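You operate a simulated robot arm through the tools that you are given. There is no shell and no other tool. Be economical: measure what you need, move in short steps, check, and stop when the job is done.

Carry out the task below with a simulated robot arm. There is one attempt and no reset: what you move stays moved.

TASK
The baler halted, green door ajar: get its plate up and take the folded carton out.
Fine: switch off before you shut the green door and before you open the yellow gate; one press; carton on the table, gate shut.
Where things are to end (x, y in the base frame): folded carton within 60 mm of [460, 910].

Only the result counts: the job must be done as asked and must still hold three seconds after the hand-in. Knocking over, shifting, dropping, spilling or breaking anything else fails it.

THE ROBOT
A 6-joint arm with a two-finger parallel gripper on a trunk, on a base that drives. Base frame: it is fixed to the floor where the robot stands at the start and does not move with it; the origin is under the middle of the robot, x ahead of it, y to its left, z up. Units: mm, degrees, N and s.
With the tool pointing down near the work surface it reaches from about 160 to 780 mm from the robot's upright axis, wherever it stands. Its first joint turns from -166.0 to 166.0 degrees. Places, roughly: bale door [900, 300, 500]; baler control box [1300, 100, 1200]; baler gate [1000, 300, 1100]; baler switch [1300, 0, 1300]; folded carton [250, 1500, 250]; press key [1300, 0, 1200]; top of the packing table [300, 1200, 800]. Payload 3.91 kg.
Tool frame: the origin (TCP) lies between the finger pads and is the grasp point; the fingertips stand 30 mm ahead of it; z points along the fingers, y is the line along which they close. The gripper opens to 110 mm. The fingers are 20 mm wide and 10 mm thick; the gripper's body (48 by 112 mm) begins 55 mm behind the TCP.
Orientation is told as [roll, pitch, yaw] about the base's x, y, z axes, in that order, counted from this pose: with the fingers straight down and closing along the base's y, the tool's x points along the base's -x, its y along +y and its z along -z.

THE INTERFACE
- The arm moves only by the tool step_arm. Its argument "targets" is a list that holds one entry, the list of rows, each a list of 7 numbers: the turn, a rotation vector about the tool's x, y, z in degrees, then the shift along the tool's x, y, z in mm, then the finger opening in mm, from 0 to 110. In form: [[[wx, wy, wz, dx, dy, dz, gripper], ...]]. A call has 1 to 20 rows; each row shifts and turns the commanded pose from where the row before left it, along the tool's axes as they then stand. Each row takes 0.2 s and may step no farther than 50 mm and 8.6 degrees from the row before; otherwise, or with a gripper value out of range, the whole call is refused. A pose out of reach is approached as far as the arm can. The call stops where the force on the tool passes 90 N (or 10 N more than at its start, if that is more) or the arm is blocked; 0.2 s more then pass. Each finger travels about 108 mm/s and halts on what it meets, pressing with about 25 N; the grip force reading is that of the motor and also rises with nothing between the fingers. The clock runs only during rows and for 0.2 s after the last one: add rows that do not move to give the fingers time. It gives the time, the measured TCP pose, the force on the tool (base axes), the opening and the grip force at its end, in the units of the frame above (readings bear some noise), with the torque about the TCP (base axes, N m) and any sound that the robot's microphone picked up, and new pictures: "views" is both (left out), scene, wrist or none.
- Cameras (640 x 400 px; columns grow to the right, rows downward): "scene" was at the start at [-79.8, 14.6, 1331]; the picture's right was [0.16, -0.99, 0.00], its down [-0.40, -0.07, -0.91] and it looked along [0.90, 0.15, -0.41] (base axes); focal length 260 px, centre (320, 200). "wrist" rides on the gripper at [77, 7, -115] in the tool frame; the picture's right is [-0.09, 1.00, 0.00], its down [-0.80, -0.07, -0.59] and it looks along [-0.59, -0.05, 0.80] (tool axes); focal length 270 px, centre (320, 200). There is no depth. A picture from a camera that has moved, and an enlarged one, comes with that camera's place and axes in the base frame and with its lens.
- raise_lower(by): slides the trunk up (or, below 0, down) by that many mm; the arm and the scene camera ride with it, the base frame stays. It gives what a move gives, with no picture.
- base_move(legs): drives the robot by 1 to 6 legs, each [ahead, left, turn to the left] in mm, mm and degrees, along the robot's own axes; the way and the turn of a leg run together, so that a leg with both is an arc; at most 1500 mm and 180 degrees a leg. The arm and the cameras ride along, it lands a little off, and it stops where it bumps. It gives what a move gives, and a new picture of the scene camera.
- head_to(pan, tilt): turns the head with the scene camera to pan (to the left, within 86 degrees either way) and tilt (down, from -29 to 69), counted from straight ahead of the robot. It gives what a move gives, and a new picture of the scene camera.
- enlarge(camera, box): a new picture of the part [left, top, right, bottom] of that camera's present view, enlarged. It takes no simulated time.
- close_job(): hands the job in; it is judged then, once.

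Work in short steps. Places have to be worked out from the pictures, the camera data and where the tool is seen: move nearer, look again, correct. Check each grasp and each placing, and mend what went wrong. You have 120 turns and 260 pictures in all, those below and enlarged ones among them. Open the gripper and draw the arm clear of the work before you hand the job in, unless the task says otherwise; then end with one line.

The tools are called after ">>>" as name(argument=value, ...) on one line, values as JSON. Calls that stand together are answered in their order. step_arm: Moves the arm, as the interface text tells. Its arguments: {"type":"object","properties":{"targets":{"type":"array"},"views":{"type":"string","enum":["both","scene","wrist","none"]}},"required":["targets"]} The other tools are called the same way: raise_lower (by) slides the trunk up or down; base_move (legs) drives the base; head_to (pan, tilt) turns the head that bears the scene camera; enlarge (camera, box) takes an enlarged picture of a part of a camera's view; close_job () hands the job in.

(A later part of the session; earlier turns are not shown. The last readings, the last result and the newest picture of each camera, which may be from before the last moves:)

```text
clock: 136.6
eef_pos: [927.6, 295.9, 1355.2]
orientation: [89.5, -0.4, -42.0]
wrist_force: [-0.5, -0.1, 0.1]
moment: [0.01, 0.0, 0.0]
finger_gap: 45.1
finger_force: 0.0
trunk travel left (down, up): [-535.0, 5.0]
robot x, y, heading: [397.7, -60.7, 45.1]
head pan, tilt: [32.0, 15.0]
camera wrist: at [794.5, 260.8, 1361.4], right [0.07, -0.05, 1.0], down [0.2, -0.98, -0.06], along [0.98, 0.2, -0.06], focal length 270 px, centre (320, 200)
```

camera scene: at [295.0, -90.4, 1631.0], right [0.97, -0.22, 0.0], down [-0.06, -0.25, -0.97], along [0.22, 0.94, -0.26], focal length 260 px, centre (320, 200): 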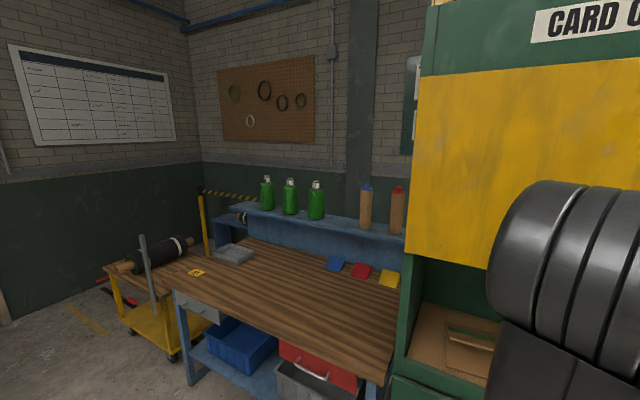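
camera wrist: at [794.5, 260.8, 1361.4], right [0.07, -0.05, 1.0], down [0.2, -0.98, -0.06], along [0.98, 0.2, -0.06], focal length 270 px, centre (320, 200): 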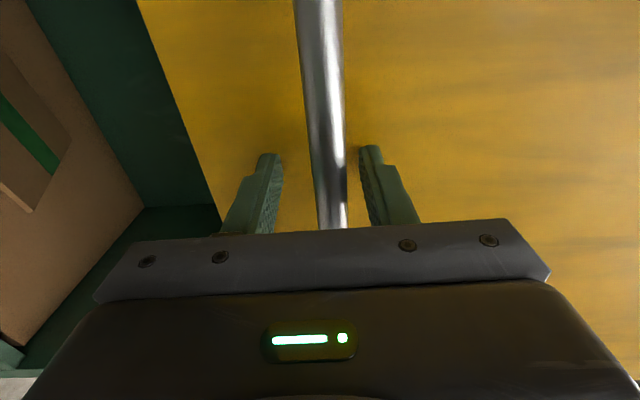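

The gate holds by itself, with no force on the tool. I back out and go look inside the chamber.

>>> step_arm(targets=[[[0, 0, 0, 0, 0, -30, 50], [0, 0, 0, 0, 0, -50, 50], [0, 0, 0, 0, 0, -50, 50], [0, 0, 0, 0, 0, -50, 50]]], views="none")

>>> base_move(legs=[[-250, -250, 0]])

>>> head_to(pan=25, tilt=25)

>>> enlarge(camera="scene", box=[250, 100, 450, 280])

```text
clock: 137.6
eef_pos: [805.9, 160.7, 1357.8]
orientation: [89.5, -0.4, -41.9]
wrist_force: [-0.5, -0.4, -0.1]
moment: [-0.01, 0.0, -0.02]
finger_gap: 50.0
finger_force: 0.1
trunk travel left (down, up): [-535.0, 5.0]
robot x, y, heading: [393.8, -61.0, 45.1]
head pan, tilt: [32.0, 15.0]
```

```text
clock: 139.9
eef_pos: [805.9, -188.9, 1357.5]
orientation: [89.4, -0.3, -41.7]
wrist_force: [0.3, 0.3, -0.3]
moment: [0.03, 0.04, 0.03]
finger_gap: 50.1
finger_force: 0.1
trunk travel left (down, up): [-535.0, 5.0]
robot x, y, heading: [393.2, -410.9, 45.4]
head pan, tilt: [32.0, 15.0]
camera scene: at [293.9, -443.6, 1631.0], right [0.98, -0.22, 0.0], down [-0.06, -0.25, -0.97], along [0.21, 0.94, -0.26], focal length 260 px, centre (320, 200)
```

scene: 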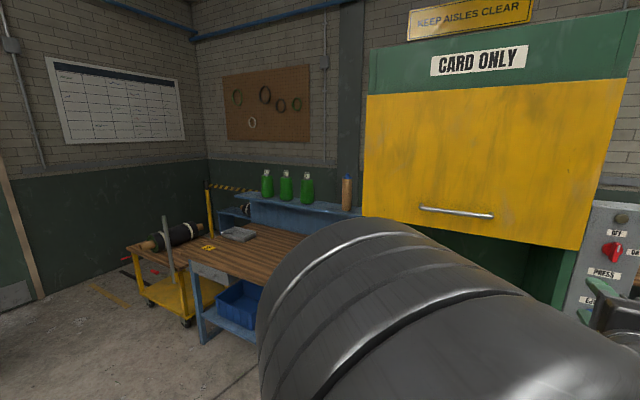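

```text
clock: 140.6
eef_pos: [805.2, -187.6, 1357.6]
orientation: [89.5, -0.4, -41.7]
wrist_force: [-0.2, -0.3, 0.5]
moment: [-0.01, 0.03, 0.01]
finger_gap: 50.1
finger_force: 0.0
trunk travel left (down, up): [-535.0, 5.0]
robot x, y, heading: [394.4, -416.0, 45.3]
head pan, tilt: [25.0, 25.0]
camera scene: at [304.4, -447.2, 1614.8], right [0.94, -0.34, 0.0], down [-0.14, -0.4, -0.91], along [0.31, 0.85, -0.42], focal length 260 px, centre (320, 200)
```

scene: 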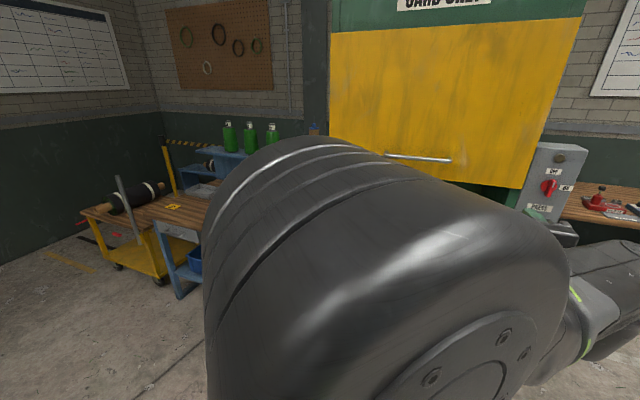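

```text
2.22 times, centred on (350, 190) of scene
camera zoom: at [304.4, -447.2, 1614.8], right [0.94, -0.34, 0.0], down [-0.14, -0.4, -0.91], along [0.31, 0.85, -0.42], focal length 577 px, centre (253, 222)
```

zoom: 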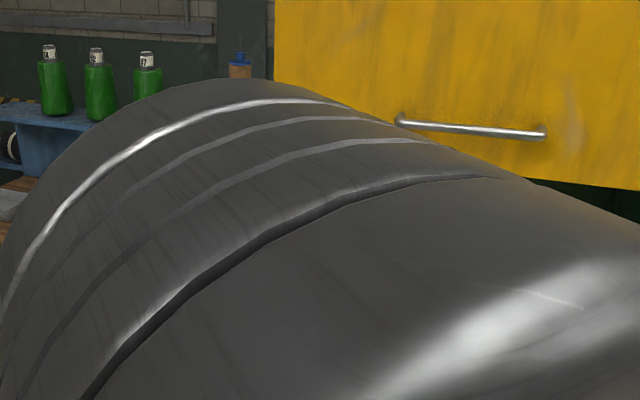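

I roll the tool a further 90° (camera on top, looking down-forward), lower the trunk and approach the opening.

>>> step_arm(targets=[[[0, 0, 8.2, 0, 0, 0, 110], [0, 0, 8.2, 0, 0, 0, 110], [0, 0, 8.2, 0, 0, 0, 110], [0, 0, 8.2, 0, 0, 0, 110], [0, 0, 8.2, 0, 0, 0, 110], [0, 0, 8.2, 0, 0, 0, 110], [0, 0, 8.2, 0, 0, 0, 110], [0, 0, 8.2, 0, 0, 0, 110], [0, 0, 8.2, 0, 0, 0, 110], [0, 0, 8.2, 0, 0, 0, 110], [0, 0, 8.0, 0, 0, 0, 110]]], views="none")

>>> raise_lower(by=-270)

>>> base_move(legs=[[130, 330, 0]])

>>> enlarge(camera="wrist", box=[0, 0, 640, 400])

```text
clock: 143.0
eef_pos: [806.0, -187.8, 1357.6]
orientation: [19.8, 89.3, -111.8]
wrist_force: [1.0, -0.1, -0.4]
moment: [-0.02, -0.01, 0.0]
finger_gap: 109.9
finger_force: 0.1
trunk travel left (down, up): [-535.0, 5.0]
robot x, y, heading: [391.3, -412.6, 45.2]
head pan, tilt: [25.0, 25.0]
```

```text
clock: 145.8
eef_pos: [805.6, -187.8, 1087.9]
orientation: [30.8, 89.3, -100.9]
wrist_force: [-0.5, 0.1, -0.6]
moment: [0.02, 0.0, 0.03]
finger_gap: 110.1
finger_force: 0.1
trunk travel left (down, up): [-265.0, 275.0]
robot x, y, heading: [395.9, -414.6, 45.4]
head pan, tilt: [25.0, 25.0]
```

```text
clock: 148.1
eef_pos: [660.7, 139.8, 1087.5]
orientation: [30.7, 89.3, -101.2]
wrist_force: [0.4, 0.2, 1.6]
moment: [0.0, -0.01, 0.02]
finger_gap: 109.9
finger_force: 0.1
trunk travel left (down, up): [-265.0, 275.0]
robot x, y, heading: [248.1, -82.9, 44.7]
head pan, tilt: [25.0, 25.0]
camera scene: at [158.8, -118.4, 1344.8], right [0.94, -0.34, 0.0], down [-0.14, -0.4, -0.91], along [0.31, 0.85, -0.42], focal length 260 px, centre (320, 200)
```

scene: 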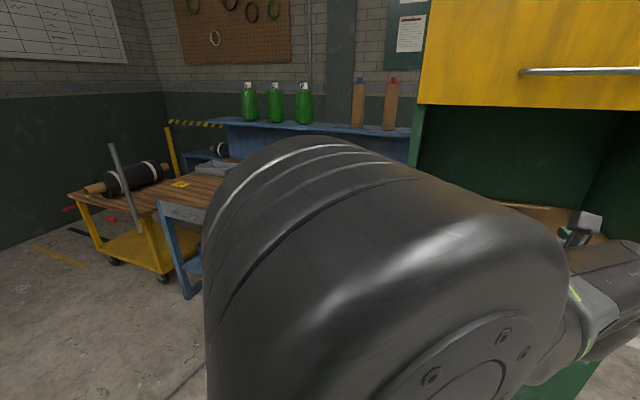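

```text
1.00 times, centred on (320, 200) of wrist
camera zoom: at [590.9, 49.5, 1165.4], right [0.74, -0.67, -0.08], down [-0.45, -0.41, -0.79], along [0.5, 0.63, -0.6], focal length 270 px, centre (320, 200)
```

zoom: 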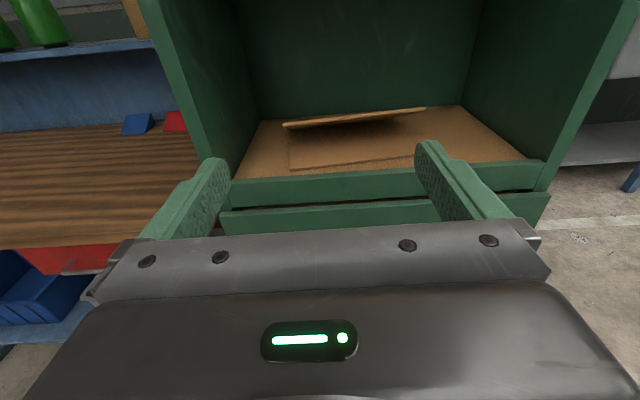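

The plate is out of sight (up) and a folded piece of card lies inside on the bale. I zoom on it, and on the brown thing behind the blue bin.

>>> enlarge(camera="wrist", box=[200, 70, 560, 230])

>>> head_to(pan=70, tilt=35)

>>> enlarge(camera="scene", box=[180, 130, 480, 330])

```text
1.78 times, centred on (380, 150) of wrist
camera zoom: at [590.9, 49.5, 1165.4], right [0.74, -0.67, -0.08], down [-0.45, -0.41, -0.79], along [0.5, 0.63, -0.6], focal length 480 px, centre (213, 289)
```

zoom: 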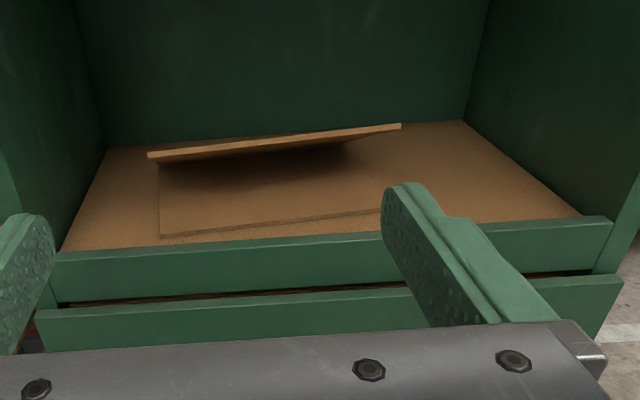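

```text
clock: 149.2
eef_pos: [661.5, 139.9, 1086.8]
orientation: [30.7, 89.4, -101.1]
wrist_force: [-0.6, -0.1, -0.3]
moment: [-0.01, 0.03, 0.0]
finger_gap: 110.0
finger_force: 0.0
trunk travel left (down, up): [-265.0, 275.0]
robot x, y, heading: [247.4, -83.6, 45.1]
head pan, tilt: [70.0, 35.0]
camera scene: at [90.1, -125.3, 1329.0], right [0.91, 0.42, 0.0], down [0.24, -0.52, -0.82], along [-0.35, 0.74, -0.57], focal length 260 px, centre (320, 200)
```

scene: 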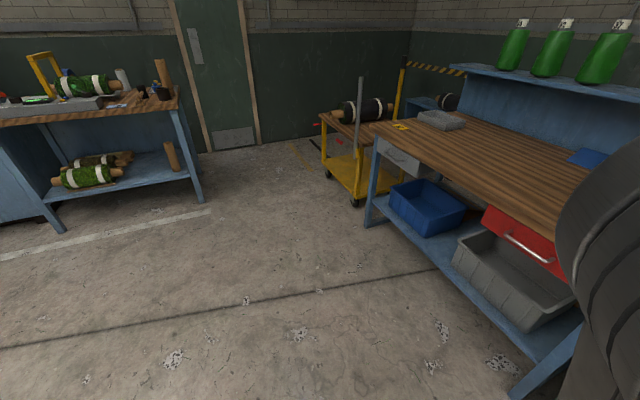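

```text
2.00 times, centred on (330, 230) of scene
camera zoom: at [90.1, -125.3, 1329.0], right [0.91, 0.42, 0.0], down [0.24, -0.52, -0.82], along [-0.35, 0.74, -0.57], focal length 519 px, centre (300, 140)
```

zoom: 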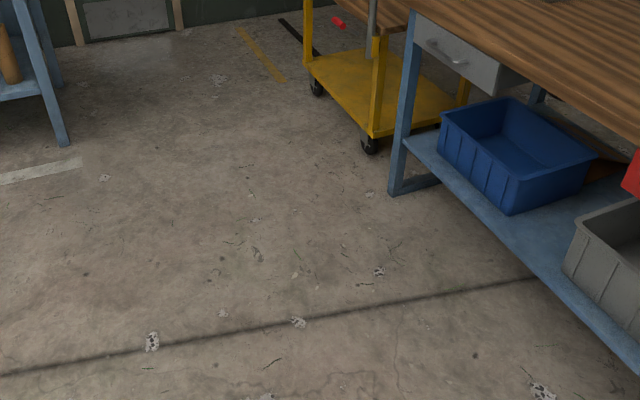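

The plate is up and a V-folded card sheet lies in the chamber; that is the carton to take out. I move closer for a better look at its shape.

>>> step_arm(targets=[[[0, 0, 0, 30, 0, 40, 110], [0, 0, 0, 20, 0, 40, 110], [0, 0, 0, 0, 0, 40, 110], [0, 0, 0, 0, 0, 40, 110]]], views="wrist")

>>> enlarge(camera="wrist", box=[160, 60, 480, 240])

```text
clock: 150.2
eef_pos: [770.4, 260.2, 1136.3]
orientation: [31.3, 89.3, -100.5]
wrist_force: [-0.3, 0.4, -0.2]
moment: [-0.01, 0.0, -0.02]
finger_gap: 109.8
finger_force: 0.0
trunk travel left (down, up): [-265.0, 275.0]
robot x, y, heading: [247.7, -83.6, 45.2]
head pan, tilt: [70.0, 35.0]
camera wrist: at [699.9, 170.1, 1214.3], right [0.74, -0.67, -0.08], down [-0.45, -0.41, -0.8], along [0.5, 0.63, -0.6], focal length 270 px, centre (320, 200)
```

wrist: 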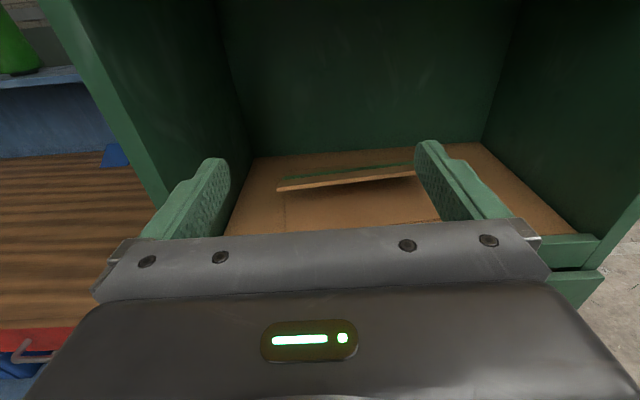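

```text
2.00 times, centred on (320, 150) of wrist
camera zoom: at [699.9, 170.1, 1214.3], right [0.74, -0.67, -0.08], down [-0.45, -0.41, -0.8], along [0.5, 0.63, -0.6], focal length 541 px, centre (320, 300)
```

zoom: 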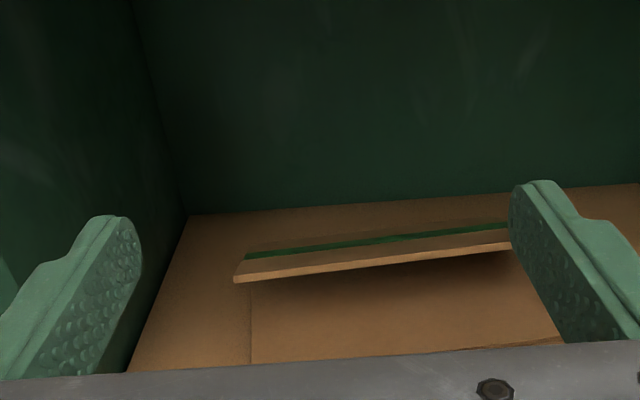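

The card is V-folded: base flat on the bale, a flap hinged at the back with its free edge toward me, ~100 mm above the base (edge about from [875,497,970] to [1100,324,970]). I roll back so that the fingers close vertically, pitch down ~22°, and lower a bit.

>>> step_arm(targets=[[[0, 0, -8.2, 0, 0, 0, 80], [0, 0, -8.2, 0, 0, 0, 80], [0, 0, -8.2, 0, 0, 0, 80], [0, 0, -8.2, 0, 0, 0, 80], [0, 0, -8.2, 0, 0, 0, 80], [0, 0, -8.2, 0, 0, 0, 80], [0, 0, -8.2, 0, 0, 0, 80], [0, 0, -8.2, 0, 0, 0, 80], [0, 0, -8.2, 0, 0, 0, 80], [0, 0, -8.2, 0, 0, 0, 80], [0, 0, -8.0, 0, 0, 0, 80], [0, 0, 0, 0, -40, 0, 80], [0, 0, 0, 0, -40, 0, 80], [7.5, 0, 0, 0, 0, 0, 80], [7.5, 0, 0, 0, 0, 0, 80], [7, 0, 0, 0, 0, 0, 80]]], views="wrist")

```text
clock: 153.6
eef_pos: [766.8, 258.2, 1056.5]
orientation: [67.5, -0.4, -41.9]
wrist_force: [0.1, -0.6, 0.2]
moment: [0.02, 0.01, 0.0]
finger_gap: 79.9
finger_force: 0.0
trunk travel left (down, up): [-265.0, 275.0]
robot x, y, heading: [250.1, -85.6, 45.4]
head pan, tilt: [70.0, 35.0]
camera wrist: at [641.8, 232.4, 1106.0], right [0.32, 0.23, 0.92], down [0.21, -0.96, 0.17], along [0.92, 0.14, -0.35], focal length 270 px, centre (320, 200)
```

wrist: 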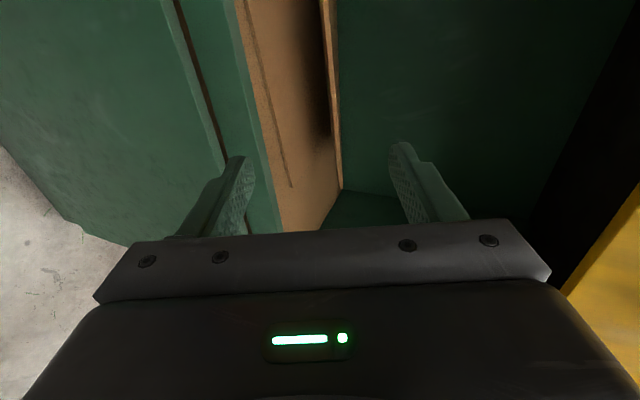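

The flap is seen almost edge-on from here, so the 22° pitch matches it; free edge centre ≈ [981, 410, 970]. That is beyond arm reach from here, so I drive 190 mm ahead and 55 mm right.

>>> base_move(legs=[[190, -55, 0]])

>>> step_arm(targets=[[[0, 0, 0, 0, -40, 0, 70]]], views="wrist")

```text
clock: 155.2
eef_pos: [938.5, 352.5, 1056.3]
orientation: [67.2, -0.4, -41.9]
wrist_force: [-0.5, -0.1, 0.1]
moment: [-0.02, 0.02, -0.03]
finger_gap: 80.0
finger_force: 0.2
trunk travel left (down, up): [-265.0, 275.0]
robot x, y, heading: [419.9, 13.1, 45.2]
head pan, tilt: [70.0, 35.0]
camera scene: at [261.7, -30.5, 1329.0], right [0.91, 0.42, 0.0], down [0.24, -0.52, -0.82], along [-0.35, 0.74, -0.57], focal length 260 px, centre (320, 200)
```

scene: 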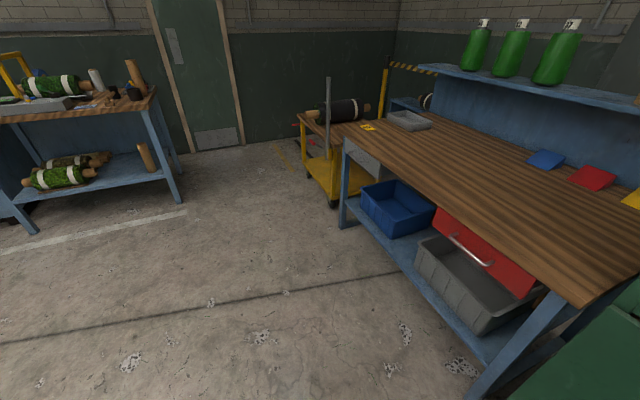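

```text
clock: 155.6
eef_pos: [930.2, 339.4, 1020.4]
orientation: [67.4, -0.4, -41.9]
wrist_force: [-0.5, -0.1, -0.2]
moment: [0.0, -0.03, 0.02]
finger_gap: 70.1
finger_force: 0.1
trunk travel left (down, up): [-265.0, 275.0]
robot x, y, heading: [420.8, 10.4, 44.9]
head pan, tilt: [70.0, 35.0]
camera wrist: at [804.9, 314.4, 1068.6], right [0.32, 0.23, 0.92], down [0.21, -0.96, 0.17], along [0.92, 0.14, -0.35], focal length 270 px, centre (320, 200)
```

wrist: 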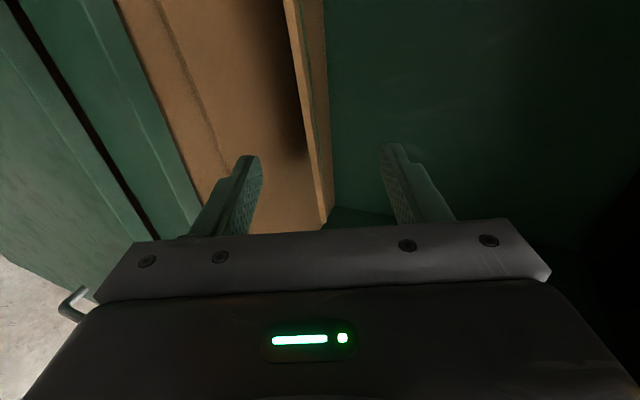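

Remaining offset: ~13 mm down (tool y), ~100 mm ahead. I advance partway and look.

>>> step_arm(targets=[[[0, 0, 0, 0, -13, 30, 70], [0, 0, 0, 0, 0, 30, 70]]], views="wrist")

```text
clock: 156.2
eef_pos: [964.1, 379.6, 984.6]
orientation: [67.3, -0.2, -41.9]
wrist_force: [0.4, -0.9, 0.0]
moment: [0.02, 0.0, -0.02]
finger_gap: 70.1
finger_force: 0.0
trunk travel left (down, up): [-265.0, 275.0]
robot x, y, heading: [419.6, 9.7, 44.9]
head pan, tilt: [70.0, 35.0]
camera wrist: at [838.7, 353.4, 1033.2], right [0.32, 0.23, 0.92], down [0.21, -0.96, 0.17], along [0.92, 0.14, -0.35], focal length 270 px, centre (320, 200)
```

wrist: 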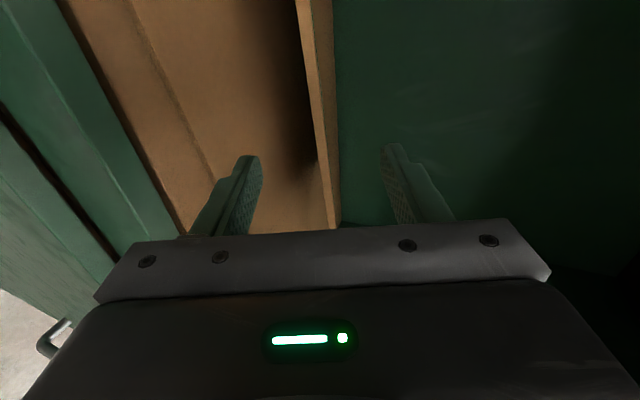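

The flap runs between the fingers, centred. I advance 40 mm and close.

>>> step_arm(targets=[[[0, 0, 0, 0, 0, 20, 70], [0, 0, 0, 0, 0, 20, 70], [0, 0, 0, 0, 0, 0, 50], [0, 0, 0, 0, 0, 0, 30], [0, 0, 0, 0, 0, 0, 10], [0, 0, 0, 0, 0, 0, 3], [0, 0, 0, 0, 0, 0, 3]]], views="wrist")

```text
clock: 157.8
eef_pos: [988.0, 405.1, 968.4]
orientation: [67.3, -0.4, -41.9]
wrist_force: [1.7, 0.1, 1.0]
moment: [-0.4, -0.32, 0.11]
finger_gap: 6.5
finger_force: 25.2
trunk travel left (down, up): [-265.0, 275.0]
robot x, y, heading: [416.2, 13.8, 45.1]
head pan, tilt: [70.0, 35.0]
camera wrist: at [863.1, 380.2, 1017.8], right [0.32, 0.23, 0.92], down [0.21, -0.96, 0.17], along [0.92, 0.14, -0.35], focal length 270 px, centre (320, 200)
```

wrist: 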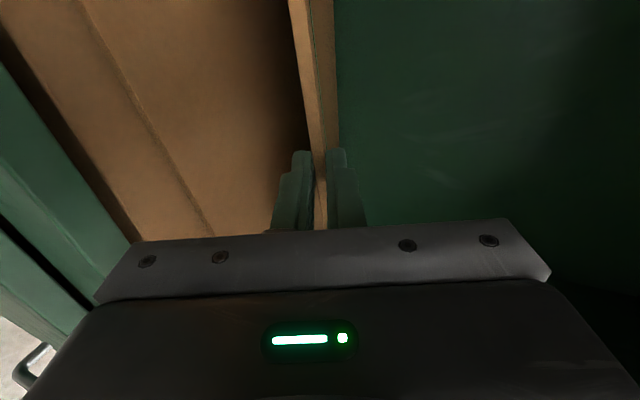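

The flap is gripped (6.5 mm thick). I lift 90 mm with the trunk and check.

>>> raise_lower(by=30)

>>> raise_lower(by=60)

>>> enlarge(camera="wrist", box=[0, 0, 640, 400])

```text
clock: 158.5
eef_pos: [988.6, 406.6, 997.7]
orientation: [67.3, -0.4, -41.9]
wrist_force: [0.6, 0.3, -2.8]
moment: [-0.16, 0.14, -0.02]
finger_gap: 6.6
finger_force: 25.1
trunk travel left (down, up): [-295.0, 245.0]
robot x, y, heading: [420.1, 11.1, 45.1]
head pan, tilt: [70.0, 35.0]
```

```text
clock: 159.5
eef_pos: [987.8, 406.4, 1057.4]
orientation: [67.3, -0.4, -41.9]
wrist_force: [-0.1, 0.2, -2.6]
moment: [-0.19, 0.14, 0.01]
finger_gap: 6.9
finger_force: 24.7
trunk travel left (down, up): [-355.0, 185.0]
robot x, y, heading: [417.7, 9.5, 44.7]
head pan, tilt: [70.0, 35.0]
```

```text
1.00 times, centred on (320, 200) of wrist
camera zoom: at [863.1, 380.4, 1107.6], right [0.32, 0.23, 0.92], down [0.21, -0.96, 0.17], along [0.92, 0.14, -0.35], focal length 270 px, centre (320, 200)
```

zoom: 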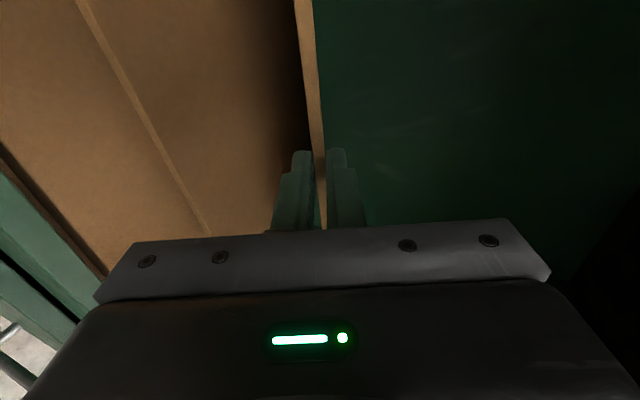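

The carton hangs free (2.6 N, centre of mass ~87 mm ahead of the TCP, offset about (52, 70)). I back straight out 370 mm.

>>> base_move(legs=[[-370, 0, 0]])

>>> enlarge(camera="wrist", box=[0, 0, 640, 400])

```text
clock: 161.9
eef_pos: [732.5, 152.8, 1058.9]
orientation: [67.4, -0.4, -41.6]
wrist_force: [0.4, -0.1, -3.0]
moment: [-0.24, 0.12, 0.02]
finger_gap: 6.8
finger_force: 24.3
trunk travel left (down, up): [-355.0, 185.0]
robot x, y, heading: [163.6, -248.6, 45.2]
head pan, tilt: [70.0, 35.0]
camera scene: at [7.5, -288.1, 1419.0], right [0.9, 0.43, 0.0], down [0.25, -0.52, -0.82], along [-0.35, 0.74, -0.57], focal length 260 px, centre (320, 200)
```

scene: 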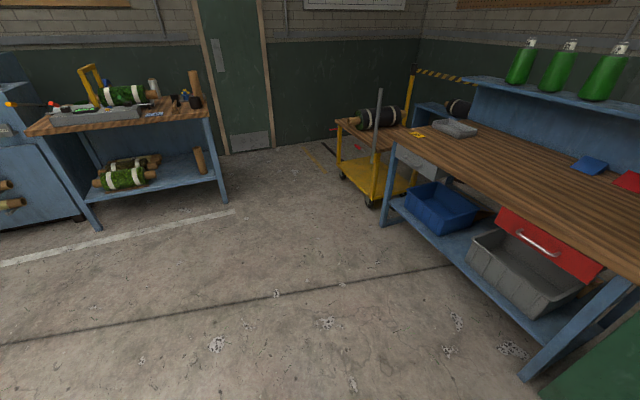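

```text
1.00 times, centred on (320, 200) of wrist
camera zoom: at [606.6, 125.8, 1107.8], right [0.32, 0.23, 0.92], down [0.22, -0.96, 0.17], along [0.92, 0.15, -0.35], focal length 270 px, centre (320, 200)
```

zoom: 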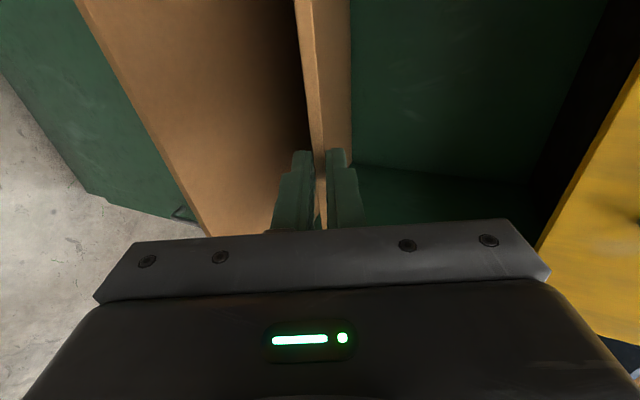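

The carton is out. I drive 715 mm left, in front of the table.

>>> base_move(legs=[[0, 715, 0]])

>>> head_to(pan=20, tilt=30)

>>> enlarge(camera="wrist", box=[0, 0, 640, 400])

```text
clock: 165.7
eef_pos: [238.8, 640.7, 1057.6]
orientation: [67.4, -0.3, -42.1]
wrist_force: [0.5, 0.5, -2.7]
moment: [-0.18, 0.16, -0.01]
finger_gap: 6.6
finger_force: 24.7
trunk travel left (down, up): [-355.0, 185.0]
robot x, y, heading: [-331.9, 248.0, 44.7]
head pan, tilt: [70.0, 35.0]
camera scene: at [-489.7, 207.9, 1419.0], right [0.91, 0.42, 0.0], down [0.24, -0.52, -0.82], along [-0.34, 0.74, -0.57], focal length 260 px, centre (320, 200)
```

scene: 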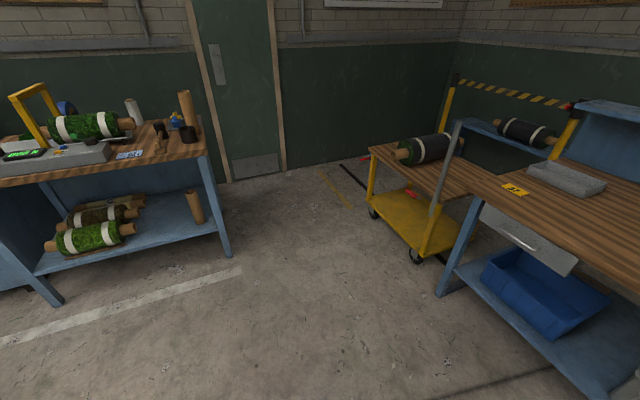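

```text
clock: 166.9
eef_pos: [238.9, 642.1, 1059.2]
orientation: [67.4, -0.4, -42.1]
wrist_force: [0.9, -0.4, -2.6]
moment: [-0.2, 0.1, 0.01]
finger_gap: 6.7
finger_force: 25.4
trunk travel left (down, up): [-355.0, 185.0]
robot x, y, heading: [-329.6, 249.1, 45.0]
head pan, tilt: [20.0, 30.0]
camera scene: at [-414.3, 209.9, 1426.8], right [0.91, -0.42, 0.0], down [-0.21, -0.45, -0.87], along [0.37, 0.78, -0.5], focal length 260 px, centre (320, 200)
```

scene: 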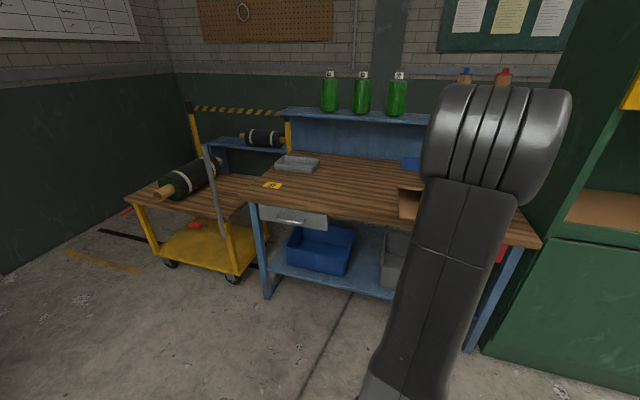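

```text
1.00 times, centred on (320, 200) of wrist
camera zoom: at [113.2, 616.1, 1107.7], right [0.32, 0.23, 0.92], down [0.21, -0.96, 0.17], along [0.93, 0.14, -0.35], focal length 270 px, centre (320, 200)
```

zoom: 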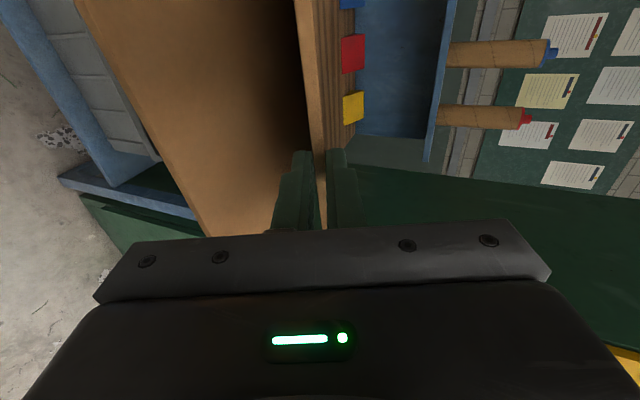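

Path is clear; I drive 255 mm ahead and 20 mm left to bring the carton over the target.

>>> base_move(legs=[[255, 20, 0]])

>>> enlarge(camera="wrist", box=[0, 0, 640, 400])

```text
clock: 168.8
eef_pos: [410.4, 841.0, 1058.1]
orientation: [67.3, -0.5, -42.0]
wrist_force: [-0.5, 0.2, -2.8]
moment: [-0.19, 0.16, 0.04]
finger_gap: 6.7
finger_force: 25.3
trunk travel left (down, up): [-355.0, 185.0]
robot x, y, heading: [-157.1, 449.7, 44.9]
head pan, tilt: [20.0, 30.0]
camera scene: at [-242.7, 409.0, 1426.8], right [0.91, -0.42, 0.0], down [-0.21, -0.45, -0.87], along [0.37, 0.78, -0.5], focal length 260 px, centre (320, 200)
```

scene: 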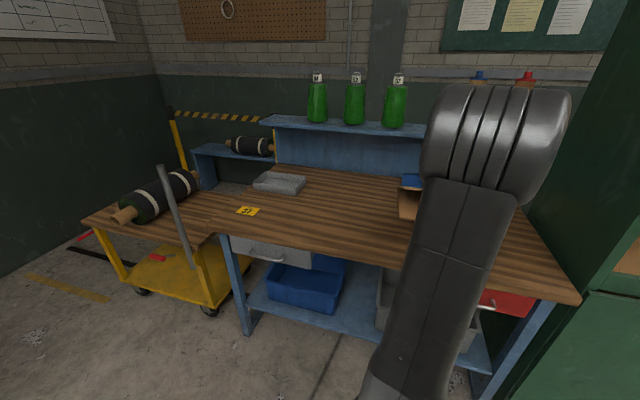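

```text
1.00 times, centred on (320, 200) of wrist
camera zoom: at [284.2, 815.8, 1107.4], right [0.32, 0.23, 0.92], down [0.21, -0.96, 0.17], along [0.92, 0.14, -0.35], focal length 270 px, centre (320, 200)
```

zoom: 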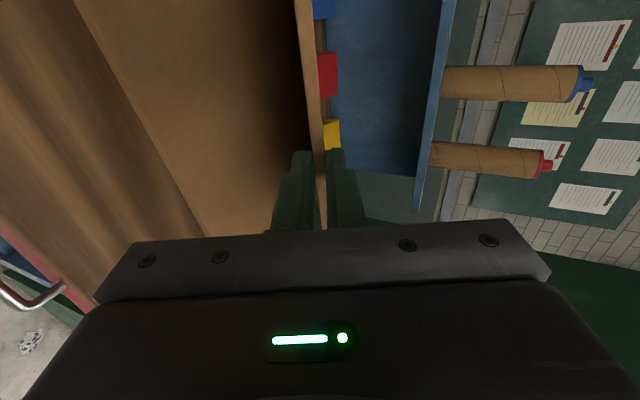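

Position good: TCP [410, 841]. I lower 110 mm by trunk, then feel for the table in small arm steps.

>>> raise_lower(by=-110)

>>> step_arm(targets=[[[0, 0, 0, 0, -9.24, 3.83, 3], [0, 0, 0, 0, -9.24, 3.83, 3]]], views="wrist")

```text
clock: 170.2
eef_pos: [409.9, 841.6, 948.3]
orientation: [67.2, -0.4, -42.0]
wrist_force: [-0.2, 0.7, -1.9]
moment: [-0.17, 0.16, 0.01]
finger_gap: 6.6
finger_force: 25.1
trunk travel left (down, up): [-245.0, 295.0]
robot x, y, heading: [-161.1, 447.4, 45.0]
head pan, tilt: [20.0, 30.0]
```

```text
clock: 170.8
eef_pos: [409.0, 840.5, 928.4]
orientation: [67.3, -0.3, -42.1]
wrist_force: [-0.5, -0.9, -2.5]
moment: [-0.2, 0.13, 0.04]
finger_gap: 6.5
finger_force: 25.0
trunk travel left (down, up): [-245.0, 295.0]
robot x, y, heading: [-159.5, 448.1, 44.8]
head pan, tilt: [20.0, 30.0]
camera wrist: at [284.0, 815.4, 977.7], right [0.32, 0.23, 0.92], down [0.21, -0.96, 0.17], along [0.92, 0.14, -0.35], focal length 270 px, centre (320, 200)
```

wrist: 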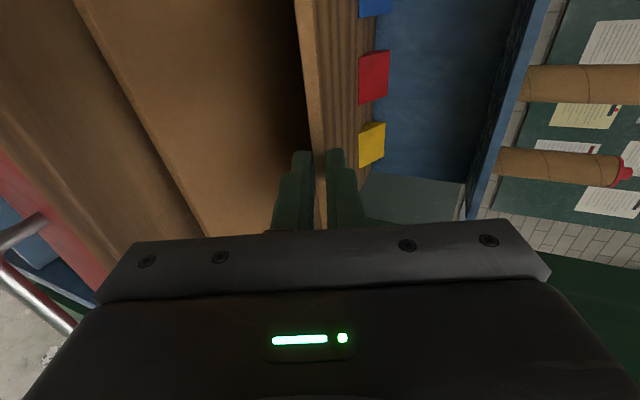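

Still hanging free; I keep lowering in 6 mm steps.

>>> step_arm(targets=[[[0, 0, 0, 0, -5.5, 2.3, 3], [0, 0, 0, 0, -5.5, 2.3, 3]]], views="none")

>>> step_arm(targets=[[[0, 0, 0, 0, -5.5, 2.3, 3], [0, 0, 0, 0, 0, 0, 3]]], views="wrist")

```text
clock: 171.4
eef_pos: [409.1, 841.5, 916.0]
orientation: [67.4, -0.4, -42.1]
wrist_force: [0.6, 0.5, -1.6]
moment: [-0.2, 0.11, -0.03]
finger_gap: 6.8
finger_force: 24.7
trunk travel left (down, up): [-245.0, 295.0]
robot x, y, heading: [-161.0, 446.1, 45.0]
head pan, tilt: [20.0, 30.0]
```

```text
clock: 172.0
eef_pos: [409.0, 840.8, 910.4]
orientation: [67.5, -0.3, -41.9]
wrist_force: [-1.9, -0.3, 3.5]
moment: [-0.43, -0.43, -0.23]
finger_gap: 6.5
finger_force: 25.4
trunk travel left (down, up): [-245.0, 295.0]
robot x, y, heading: [-160.7, 444.3, 45.2]
head pan, tilt: [20.0, 30.0]
camera wrist: at [284.0, 815.3, 959.5], right [0.32, 0.23, 0.92], down [0.21, -0.96, 0.17], along [0.93, 0.14, -0.35], focal length 270 px, centre (320, 200)
```

wrist: 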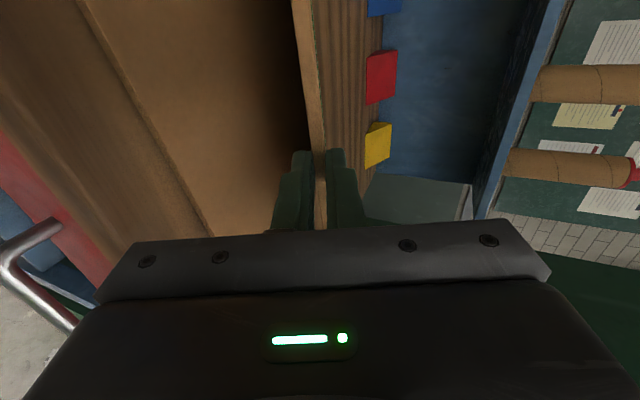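

Contact with the table (+3.5 N). I open and back off along the tool axis.

>>> step_arm(targets=[[[0, 0, 0, 0, -1, 0, 3], [0, 0, 0, 0, 0, 0, 15], [0, 0, 0, 0, 0, 0, 30], [0, 0, 0, 0, 0, 0, 40], [0, 0, 0, 0, 0, -15, 40], [0, 0, 0, 0, 0, -30, 40], [0, 0, 0, 0, 0, -40, 40], [0, 0, 0, 0, 0, -40, 40]]], views="wrist")

```text
clock: 173.8
eef_pos: [331.3, 753.7, 957.9]
orientation: [67.3, -0.3, -42.1]
wrist_force: [-0.1, 1.0, 0.3]
moment: [-0.01, 0.04, -0.03]
finger_gap: 39.8
finger_force: 0.0
trunk travel left (down, up): [-245.0, 295.0]
robot x, y, heading: [-160.1, 449.2, 45.1]
head pan, tilt: [20.0, 30.0]
camera wrist: at [205.7, 728.1, 1007.0], right [0.32, 0.23, 0.92], down [0.21, -0.96, 0.17], along [0.92, 0.14, -0.35], focal length 270 px, centre (320, 200)
```

wrist: 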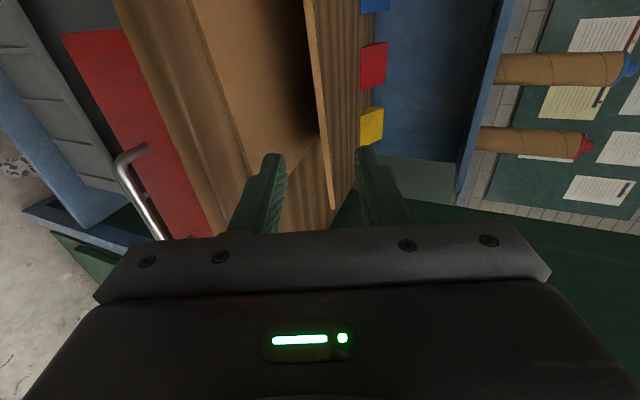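

The carton rests on the table. I back off, level the tool, and view the carton from the scene camera.

>>> base_move(legs=[[-300, 0, 0]])

>>> step_arm(targets=[[[-7.5, 0, 0, 0, 0, 0, 60], [-7.5, 0, 0, 0, 0, 0, 60], [-7.2, 0, 0, 0, 0, 0, 60]]], views="none")

>>> base_move(legs=[[0, -752, 0]])

>>> head_to(pan=50, tilt=20)

```text
clock: 175.8
eef_pos: [120.9, 544.5, 957.5]
orientation: [67.4, -0.4, -41.8]
wrist_force: [-0.3, 0.6, -0.1]
moment: [0.0, -0.03, -0.01]
finger_gap: 39.8
finger_force: 0.1
trunk travel left (down, up): [-245.0, 295.0]
robot x, y, heading: [-374.0, 237.9, 45.2]
head pan, tilt: [20.0, 30.0]
camera scene: at [-453.1, 198.1, 1316.8], right [0.91, -0.42, 0.0], down [-0.21, -0.45, -0.87], along [0.36, 0.79, -0.5], focal length 260 px, centre (320, 200)
```

scene: 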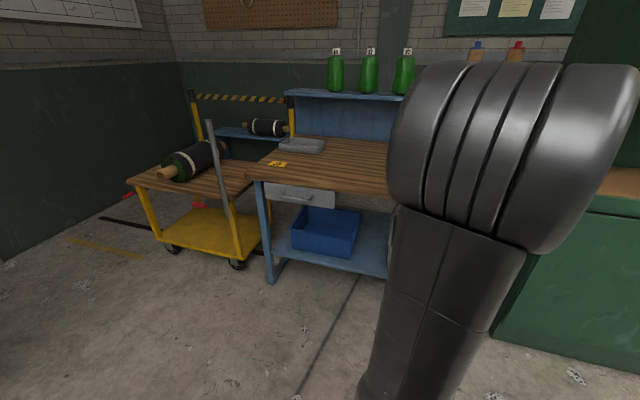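

```text
clock: 176.6
eef_pos: [122.0, 545.3, 956.8]
orientation: [89.6, -0.4, -41.8]
wrist_force: [0.2, -0.2, -0.3]
moment: [0.01, 0.01, -0.02]
finger_gap: 60.3
finger_force: 0.1
trunk travel left (down, up): [-245.0, 295.0]
robot x, y, heading: [-370.1, 239.6, 45.2]
head pan, tilt: [20.0, 30.0]
```

```text
clock: 180.7
eef_pos: [656.0, 22.7, 956.4]
orientation: [89.7, -0.4, -41.2]
wrist_force: [0.1, 0.7, -0.3]
moment: [-0.02, -0.02, -0.03]
finger_gap: 60.1
finger_force: 0.0
trunk travel left (down, up): [-245.0, 295.0]
robot x, y, heading: [168.2, -291.6, 45.8]
head pan, tilt: [20.0, 30.0]
camera scene: at [85.4, -332.1, 1316.8], right [0.91, -0.41, 0.0], down [-0.2, -0.46, -0.87], along [0.35, 0.79, -0.5], focal length 260 px, centre (320, 200)
```

scene: 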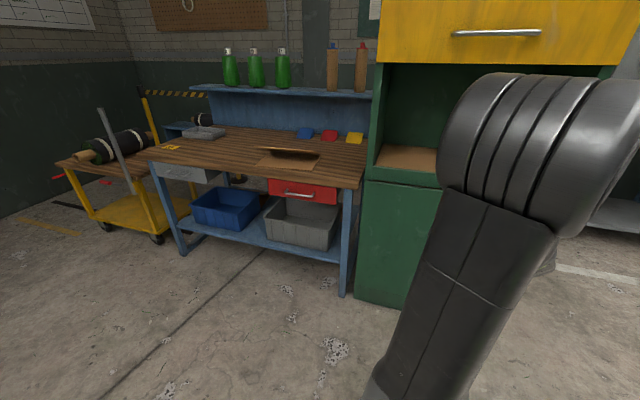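

```text
clock: 181.6
eef_pos: [655.6, 22.6, 956.2]
orientation: [89.5, -0.4, -41.1]
wrist_force: [0.4, 0.9, -0.1]
moment: [-0.02, -0.01, 0.01]
finger_gap: 60.1
finger_force: 0.1
trunk travel left (down, up): [-245.0, 295.0]
robot x, y, heading: [170.7, -289.8, 45.8]
head pan, tilt: [50.0, 20.0]
camera scene: at [39.0, -322.0, 1332.8], right [0.99, 0.1, 0.0], down [0.03, -0.34, -0.94], along [-0.1, 0.93, -0.34], focal length 260 px, centre (320, 200)
```

scene: 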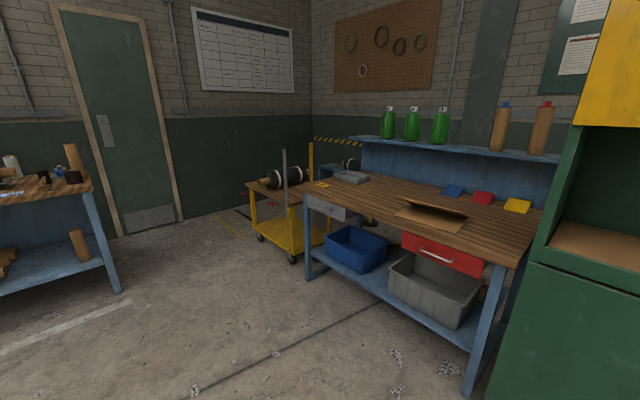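

I zoom on the table to verify the carton's place.

>>> enlarge(camera="scene", box=[340, 170, 540, 330])

```text
2.50 times, centred on (440, 250) of scene
camera zoom: at [39.0, -322.0, 1332.8], right [0.99, 0.1, 0.0], down [0.03, -0.34, -0.94], along [-0.1, 0.93, -0.34], focal length 649 px, centre (20, 75)
```

zoom: 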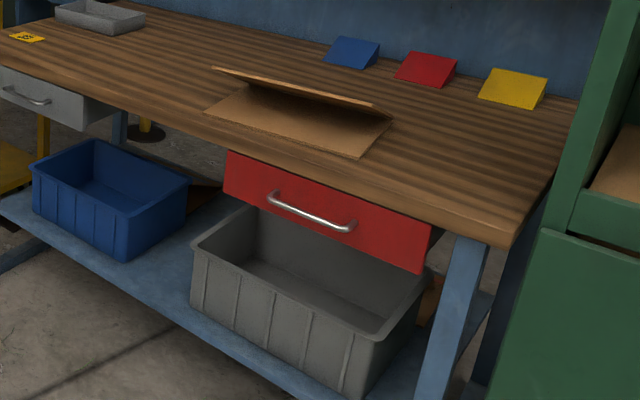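

The carton's centre comes out near [465, 925], within tolerance. Now to the gate: raise and move in front of its handle (handle ~z 1359).

>>> raise_lower(by=290)

>>> base_move(legs=[[240, -9, 0]])

>>> step_arm(targets=[[[0, -1.2, 0, 0, 40, 0, 70], [0, 0, 0, 0, 40, 0, 70], [0, 0, 0, 0, 31, 0, 70]]], views="wrist")

```text
clock: 184.6
eef_pos: [655.3, 23.0, 1246.9]
orientation: [89.5, -0.3, -41.1]
wrist_force: [0.3, 0.3, -0.1]
moment: [0.0, 0.0, -0.02]
finger_gap: 60.2
finger_force: 0.0
trunk travel left (down, up): [-535.0, 5.0]
robot x, y, heading: [168.5, -289.2, 45.8]
head pan, tilt: [50.0, 20.0]
```

```text
clock: 186.3
eef_pos: [823.6, 190.5, 1247.5]
orientation: [89.5, -0.5, -40.9]
wrist_force: [0.1, 0.3, -0.6]
moment: [-0.02, 0.02, -0.03]
finger_gap: 59.8
finger_force: 0.1
trunk travel left (down, up): [-535.0, 5.0]
robot x, y, heading: [336.2, -125.1, 46.2]
head pan, tilt: [50.0, 20.0]
camera scene: at [210.3, -158.1, 1622.9], right [0.99, 0.11, 0.0], down [0.04, -0.34, -0.94], along [-0.1, 0.93, -0.34], focal length 260 px, centre (320, 200)
```

scene: 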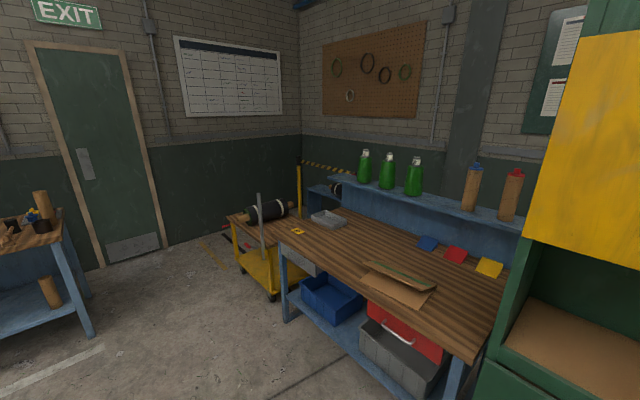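

```text
clock: 187.1
eef_pos: [825.0, 190.4, 1359.0]
orientation: [89.4, -0.4, -42.0]
wrist_force: [0.1, -0.5, 0.2]
moment: [-0.02, -0.02, -0.03]
finger_gap: 69.9
finger_force: 0.0
trunk travel left (down, up): [-535.0, 5.0]
robot x, y, heading: [337.8, -127.5, 46.1]
head pan, tilt: [50.0, 20.0]
camera wrist: at [691.1, 156.0, 1364.0], right [0.07, -0.05, 1.0], down [0.2, -0.98, -0.06], along [0.98, 0.2, -0.05], focal length 270 px, centre (320, 200)
```

wrist: 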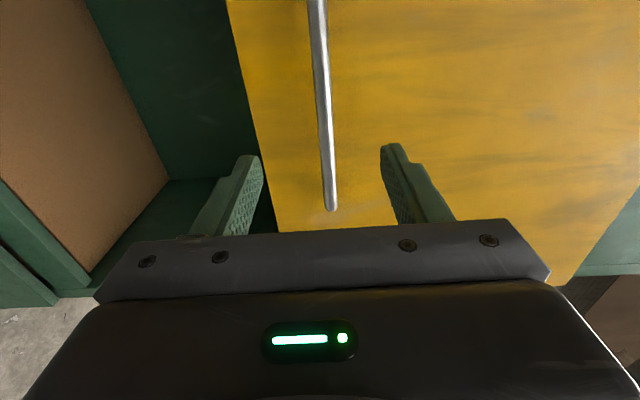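

Handle aligned. I drive 60 mm ahead, then advance with the arm and grip.

>>> base_move(legs=[[60, 0, 0]])

>>> step_arm(targets=[[[0, 0, 0, 0, 1, 30, 70], [0, 0, 0, 0, 0, 20, 70]]], views="wrist")

```text
clock: 188.1
eef_pos: [866.8, 234.9, 1356.6]
orientation: [89.5, -0.3, -41.9]
wrist_force: [0.3, 0.1, 0.6]
moment: [0.01, 0.0, -0.02]
finger_gap: 69.9
finger_force: 0.0
trunk travel left (down, up): [-535.0, 5.0]
robot x, y, heading: [378.3, -82.1, 45.9]
head pan, tilt: [50.0, 20.0]
camera scene: at [251.7, -115.0, 1623.0], right [0.99, 0.11, 0.0], down [0.04, -0.34, -0.94], along [-0.1, 0.93, -0.34], focal length 260 px, centre (320, 200)
```

scene: 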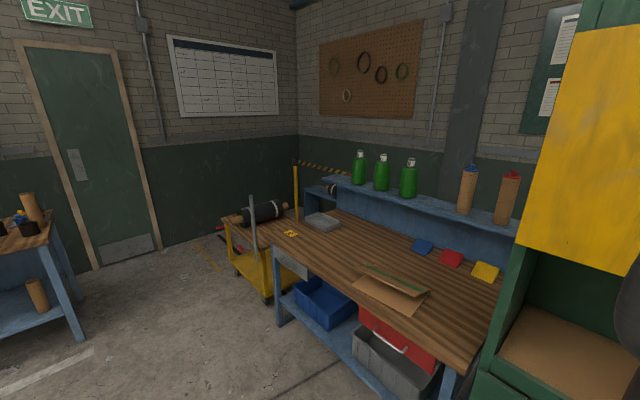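

```text
clock: 188.7
eef_pos: [899.8, 269.2, 1358.6]
orientation: [89.5, -0.4, -41.9]
wrist_force: [0.2, 0.6, -0.1]
moment: [0.04, -0.02, -0.01]
finger_gap: 70.0
finger_force: 0.0
trunk travel left (down, up): [-535.0, 5.0]
robot x, y, heading: [380.0, -80.3, 46.2]
head pan, tilt: [50.0, 20.0]
camera wrist: at [766.3, 235.2, 1365.4], right [0.07, -0.05, 1.0], down [0.2, -0.98, -0.06], along [0.98, 0.2, -0.05], focal length 270 px, centre (320, 200)
```

wrist: 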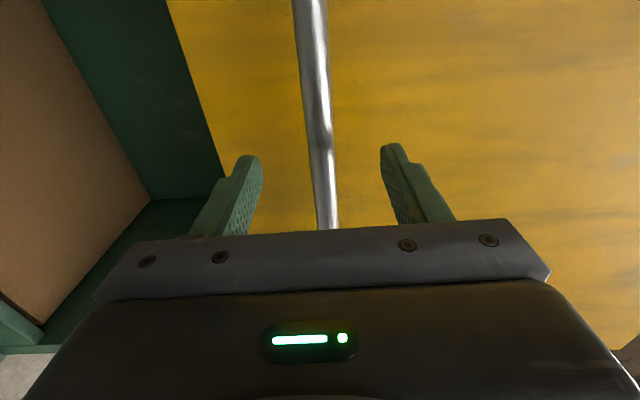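

Aligned; I advance ~37 mm and close on the handle.

>>> step_arm(targets=[[[0, 0, 0, 0, 0, 20, 70], [0, 0, 0, 0, 0, 17, 70], [0, 0, 0, 0, 0, 0, 50], [0, 0, 0, 0, 0, 0, 30], [0, 0, 0, 0, 0, 0, 10], [0, 0, 0, 0, 0, 0, 4]]], views="none")

>>> raise_lower(by=-60)

>>> enlarge(camera="wrist", box=[0, 0, 640, 400])

```text
clock: 190.1
eef_pos: [923.0, 298.4, 1357.3]
orientation: [89.5, -0.3, -42.0]
wrist_force: [1.9, 1.7, 3.5]
moment: [0.35, 0.27, -0.04]
finger_gap: 15.4
finger_force: 44.8
trunk travel left (down, up): [-535.0, 5.0]
robot x, y, heading: [375.4, -84.1, 46.3]
head pan, tilt: [50.0, 20.0]
```

```text
clock: 191.1
eef_pos: [923.9, 298.6, 1296.6]
orientation: [89.4, -0.5, -41.9]
wrist_force: [-0.2, 0.6, -2.9]
moment: [0.3, 0.26, 0.34]
finger_gap: 15.9
finger_force: 44.9
trunk travel left (down, up): [-475.0, 65.0]
robot x, y, heading: [381.6, -85.7, 46.4]
head pan, tilt: [50.0, 20.0]
```

```text
1.00 times, centred on (320, 200) of wrist
camera zoom: at [790.5, 264.2, 1303.1], right [0.07, -0.05, 1.0], down [0.2, -0.98, -0.06], along [0.98, 0.2, -0.06], focal length 270 px, centre (320, 200)
```

zoom: 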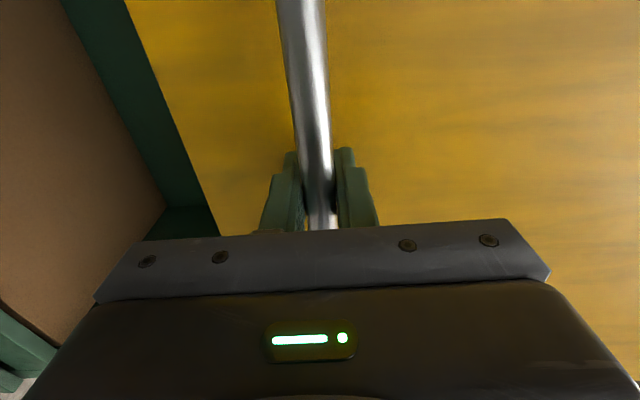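

The gate follows. I lower it 345 mm by trunk, then finish by arm until it seats (closed handle was at z≈929).

>>> raise_lower(by=-345)

>>> step_arm(targets=[[[0, 0, 0, 0, -6, 0, 4], [0, 0, 0, 0, -6, 0, 4], [0, 0, 0, 0, -6, 0, 4], [0, 0, 0, 0, -6, 0, 4], [0, 0, 0, 0, -4, 0, 4], [0, 0, 0, 0, -4, 0, 4]]], views="wrist")

```text
clock: 194.5
eef_pos: [923.0, 298.8, 952.2]
orientation: [89.5, -0.4, -42.0]
wrist_force: [1.4, 3.4, 0.0]
moment: [0.28, 0.25, 0.12]
finger_gap: 15.7
finger_force: 44.9
trunk travel left (down, up): [-130.0, 410.0]
robot x, y, heading: [379.0, -89.6, 45.9]
head pan, tilt: [50.0, 20.0]
```

```text
clock: 195.9
eef_pos: [923.2, 298.4, 929.4]
orientation: [90.4, -0.4, -42.0]
wrist_force: [15.8, 17.1, 50.6]
moment: [0.04, 0.86, -0.57]
finger_gap: 15.6
finger_force: 44.8
trunk travel left (down, up): [-130.0, 410.0]
robot x, y, heading: [377.2, -85.6, 46.4]
head pan, tilt: [50.0, 20.0]
camera wrist: at [790.3, 263.8, 934.6], right [0.05, -0.06, 1.0], down [0.2, -0.98, -0.07], along [0.98, 0.2, -0.04], focal length 270 px, centre (320, 200)
```

wrist: 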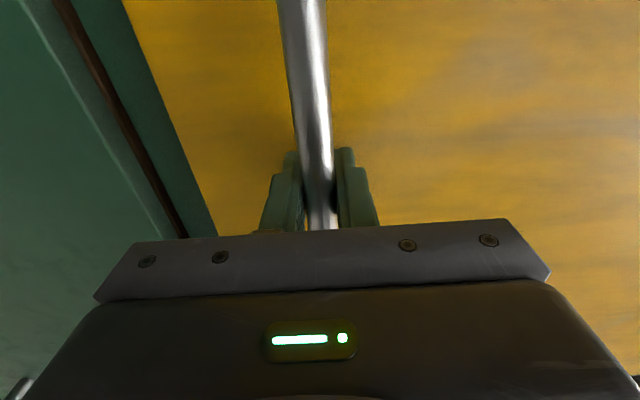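

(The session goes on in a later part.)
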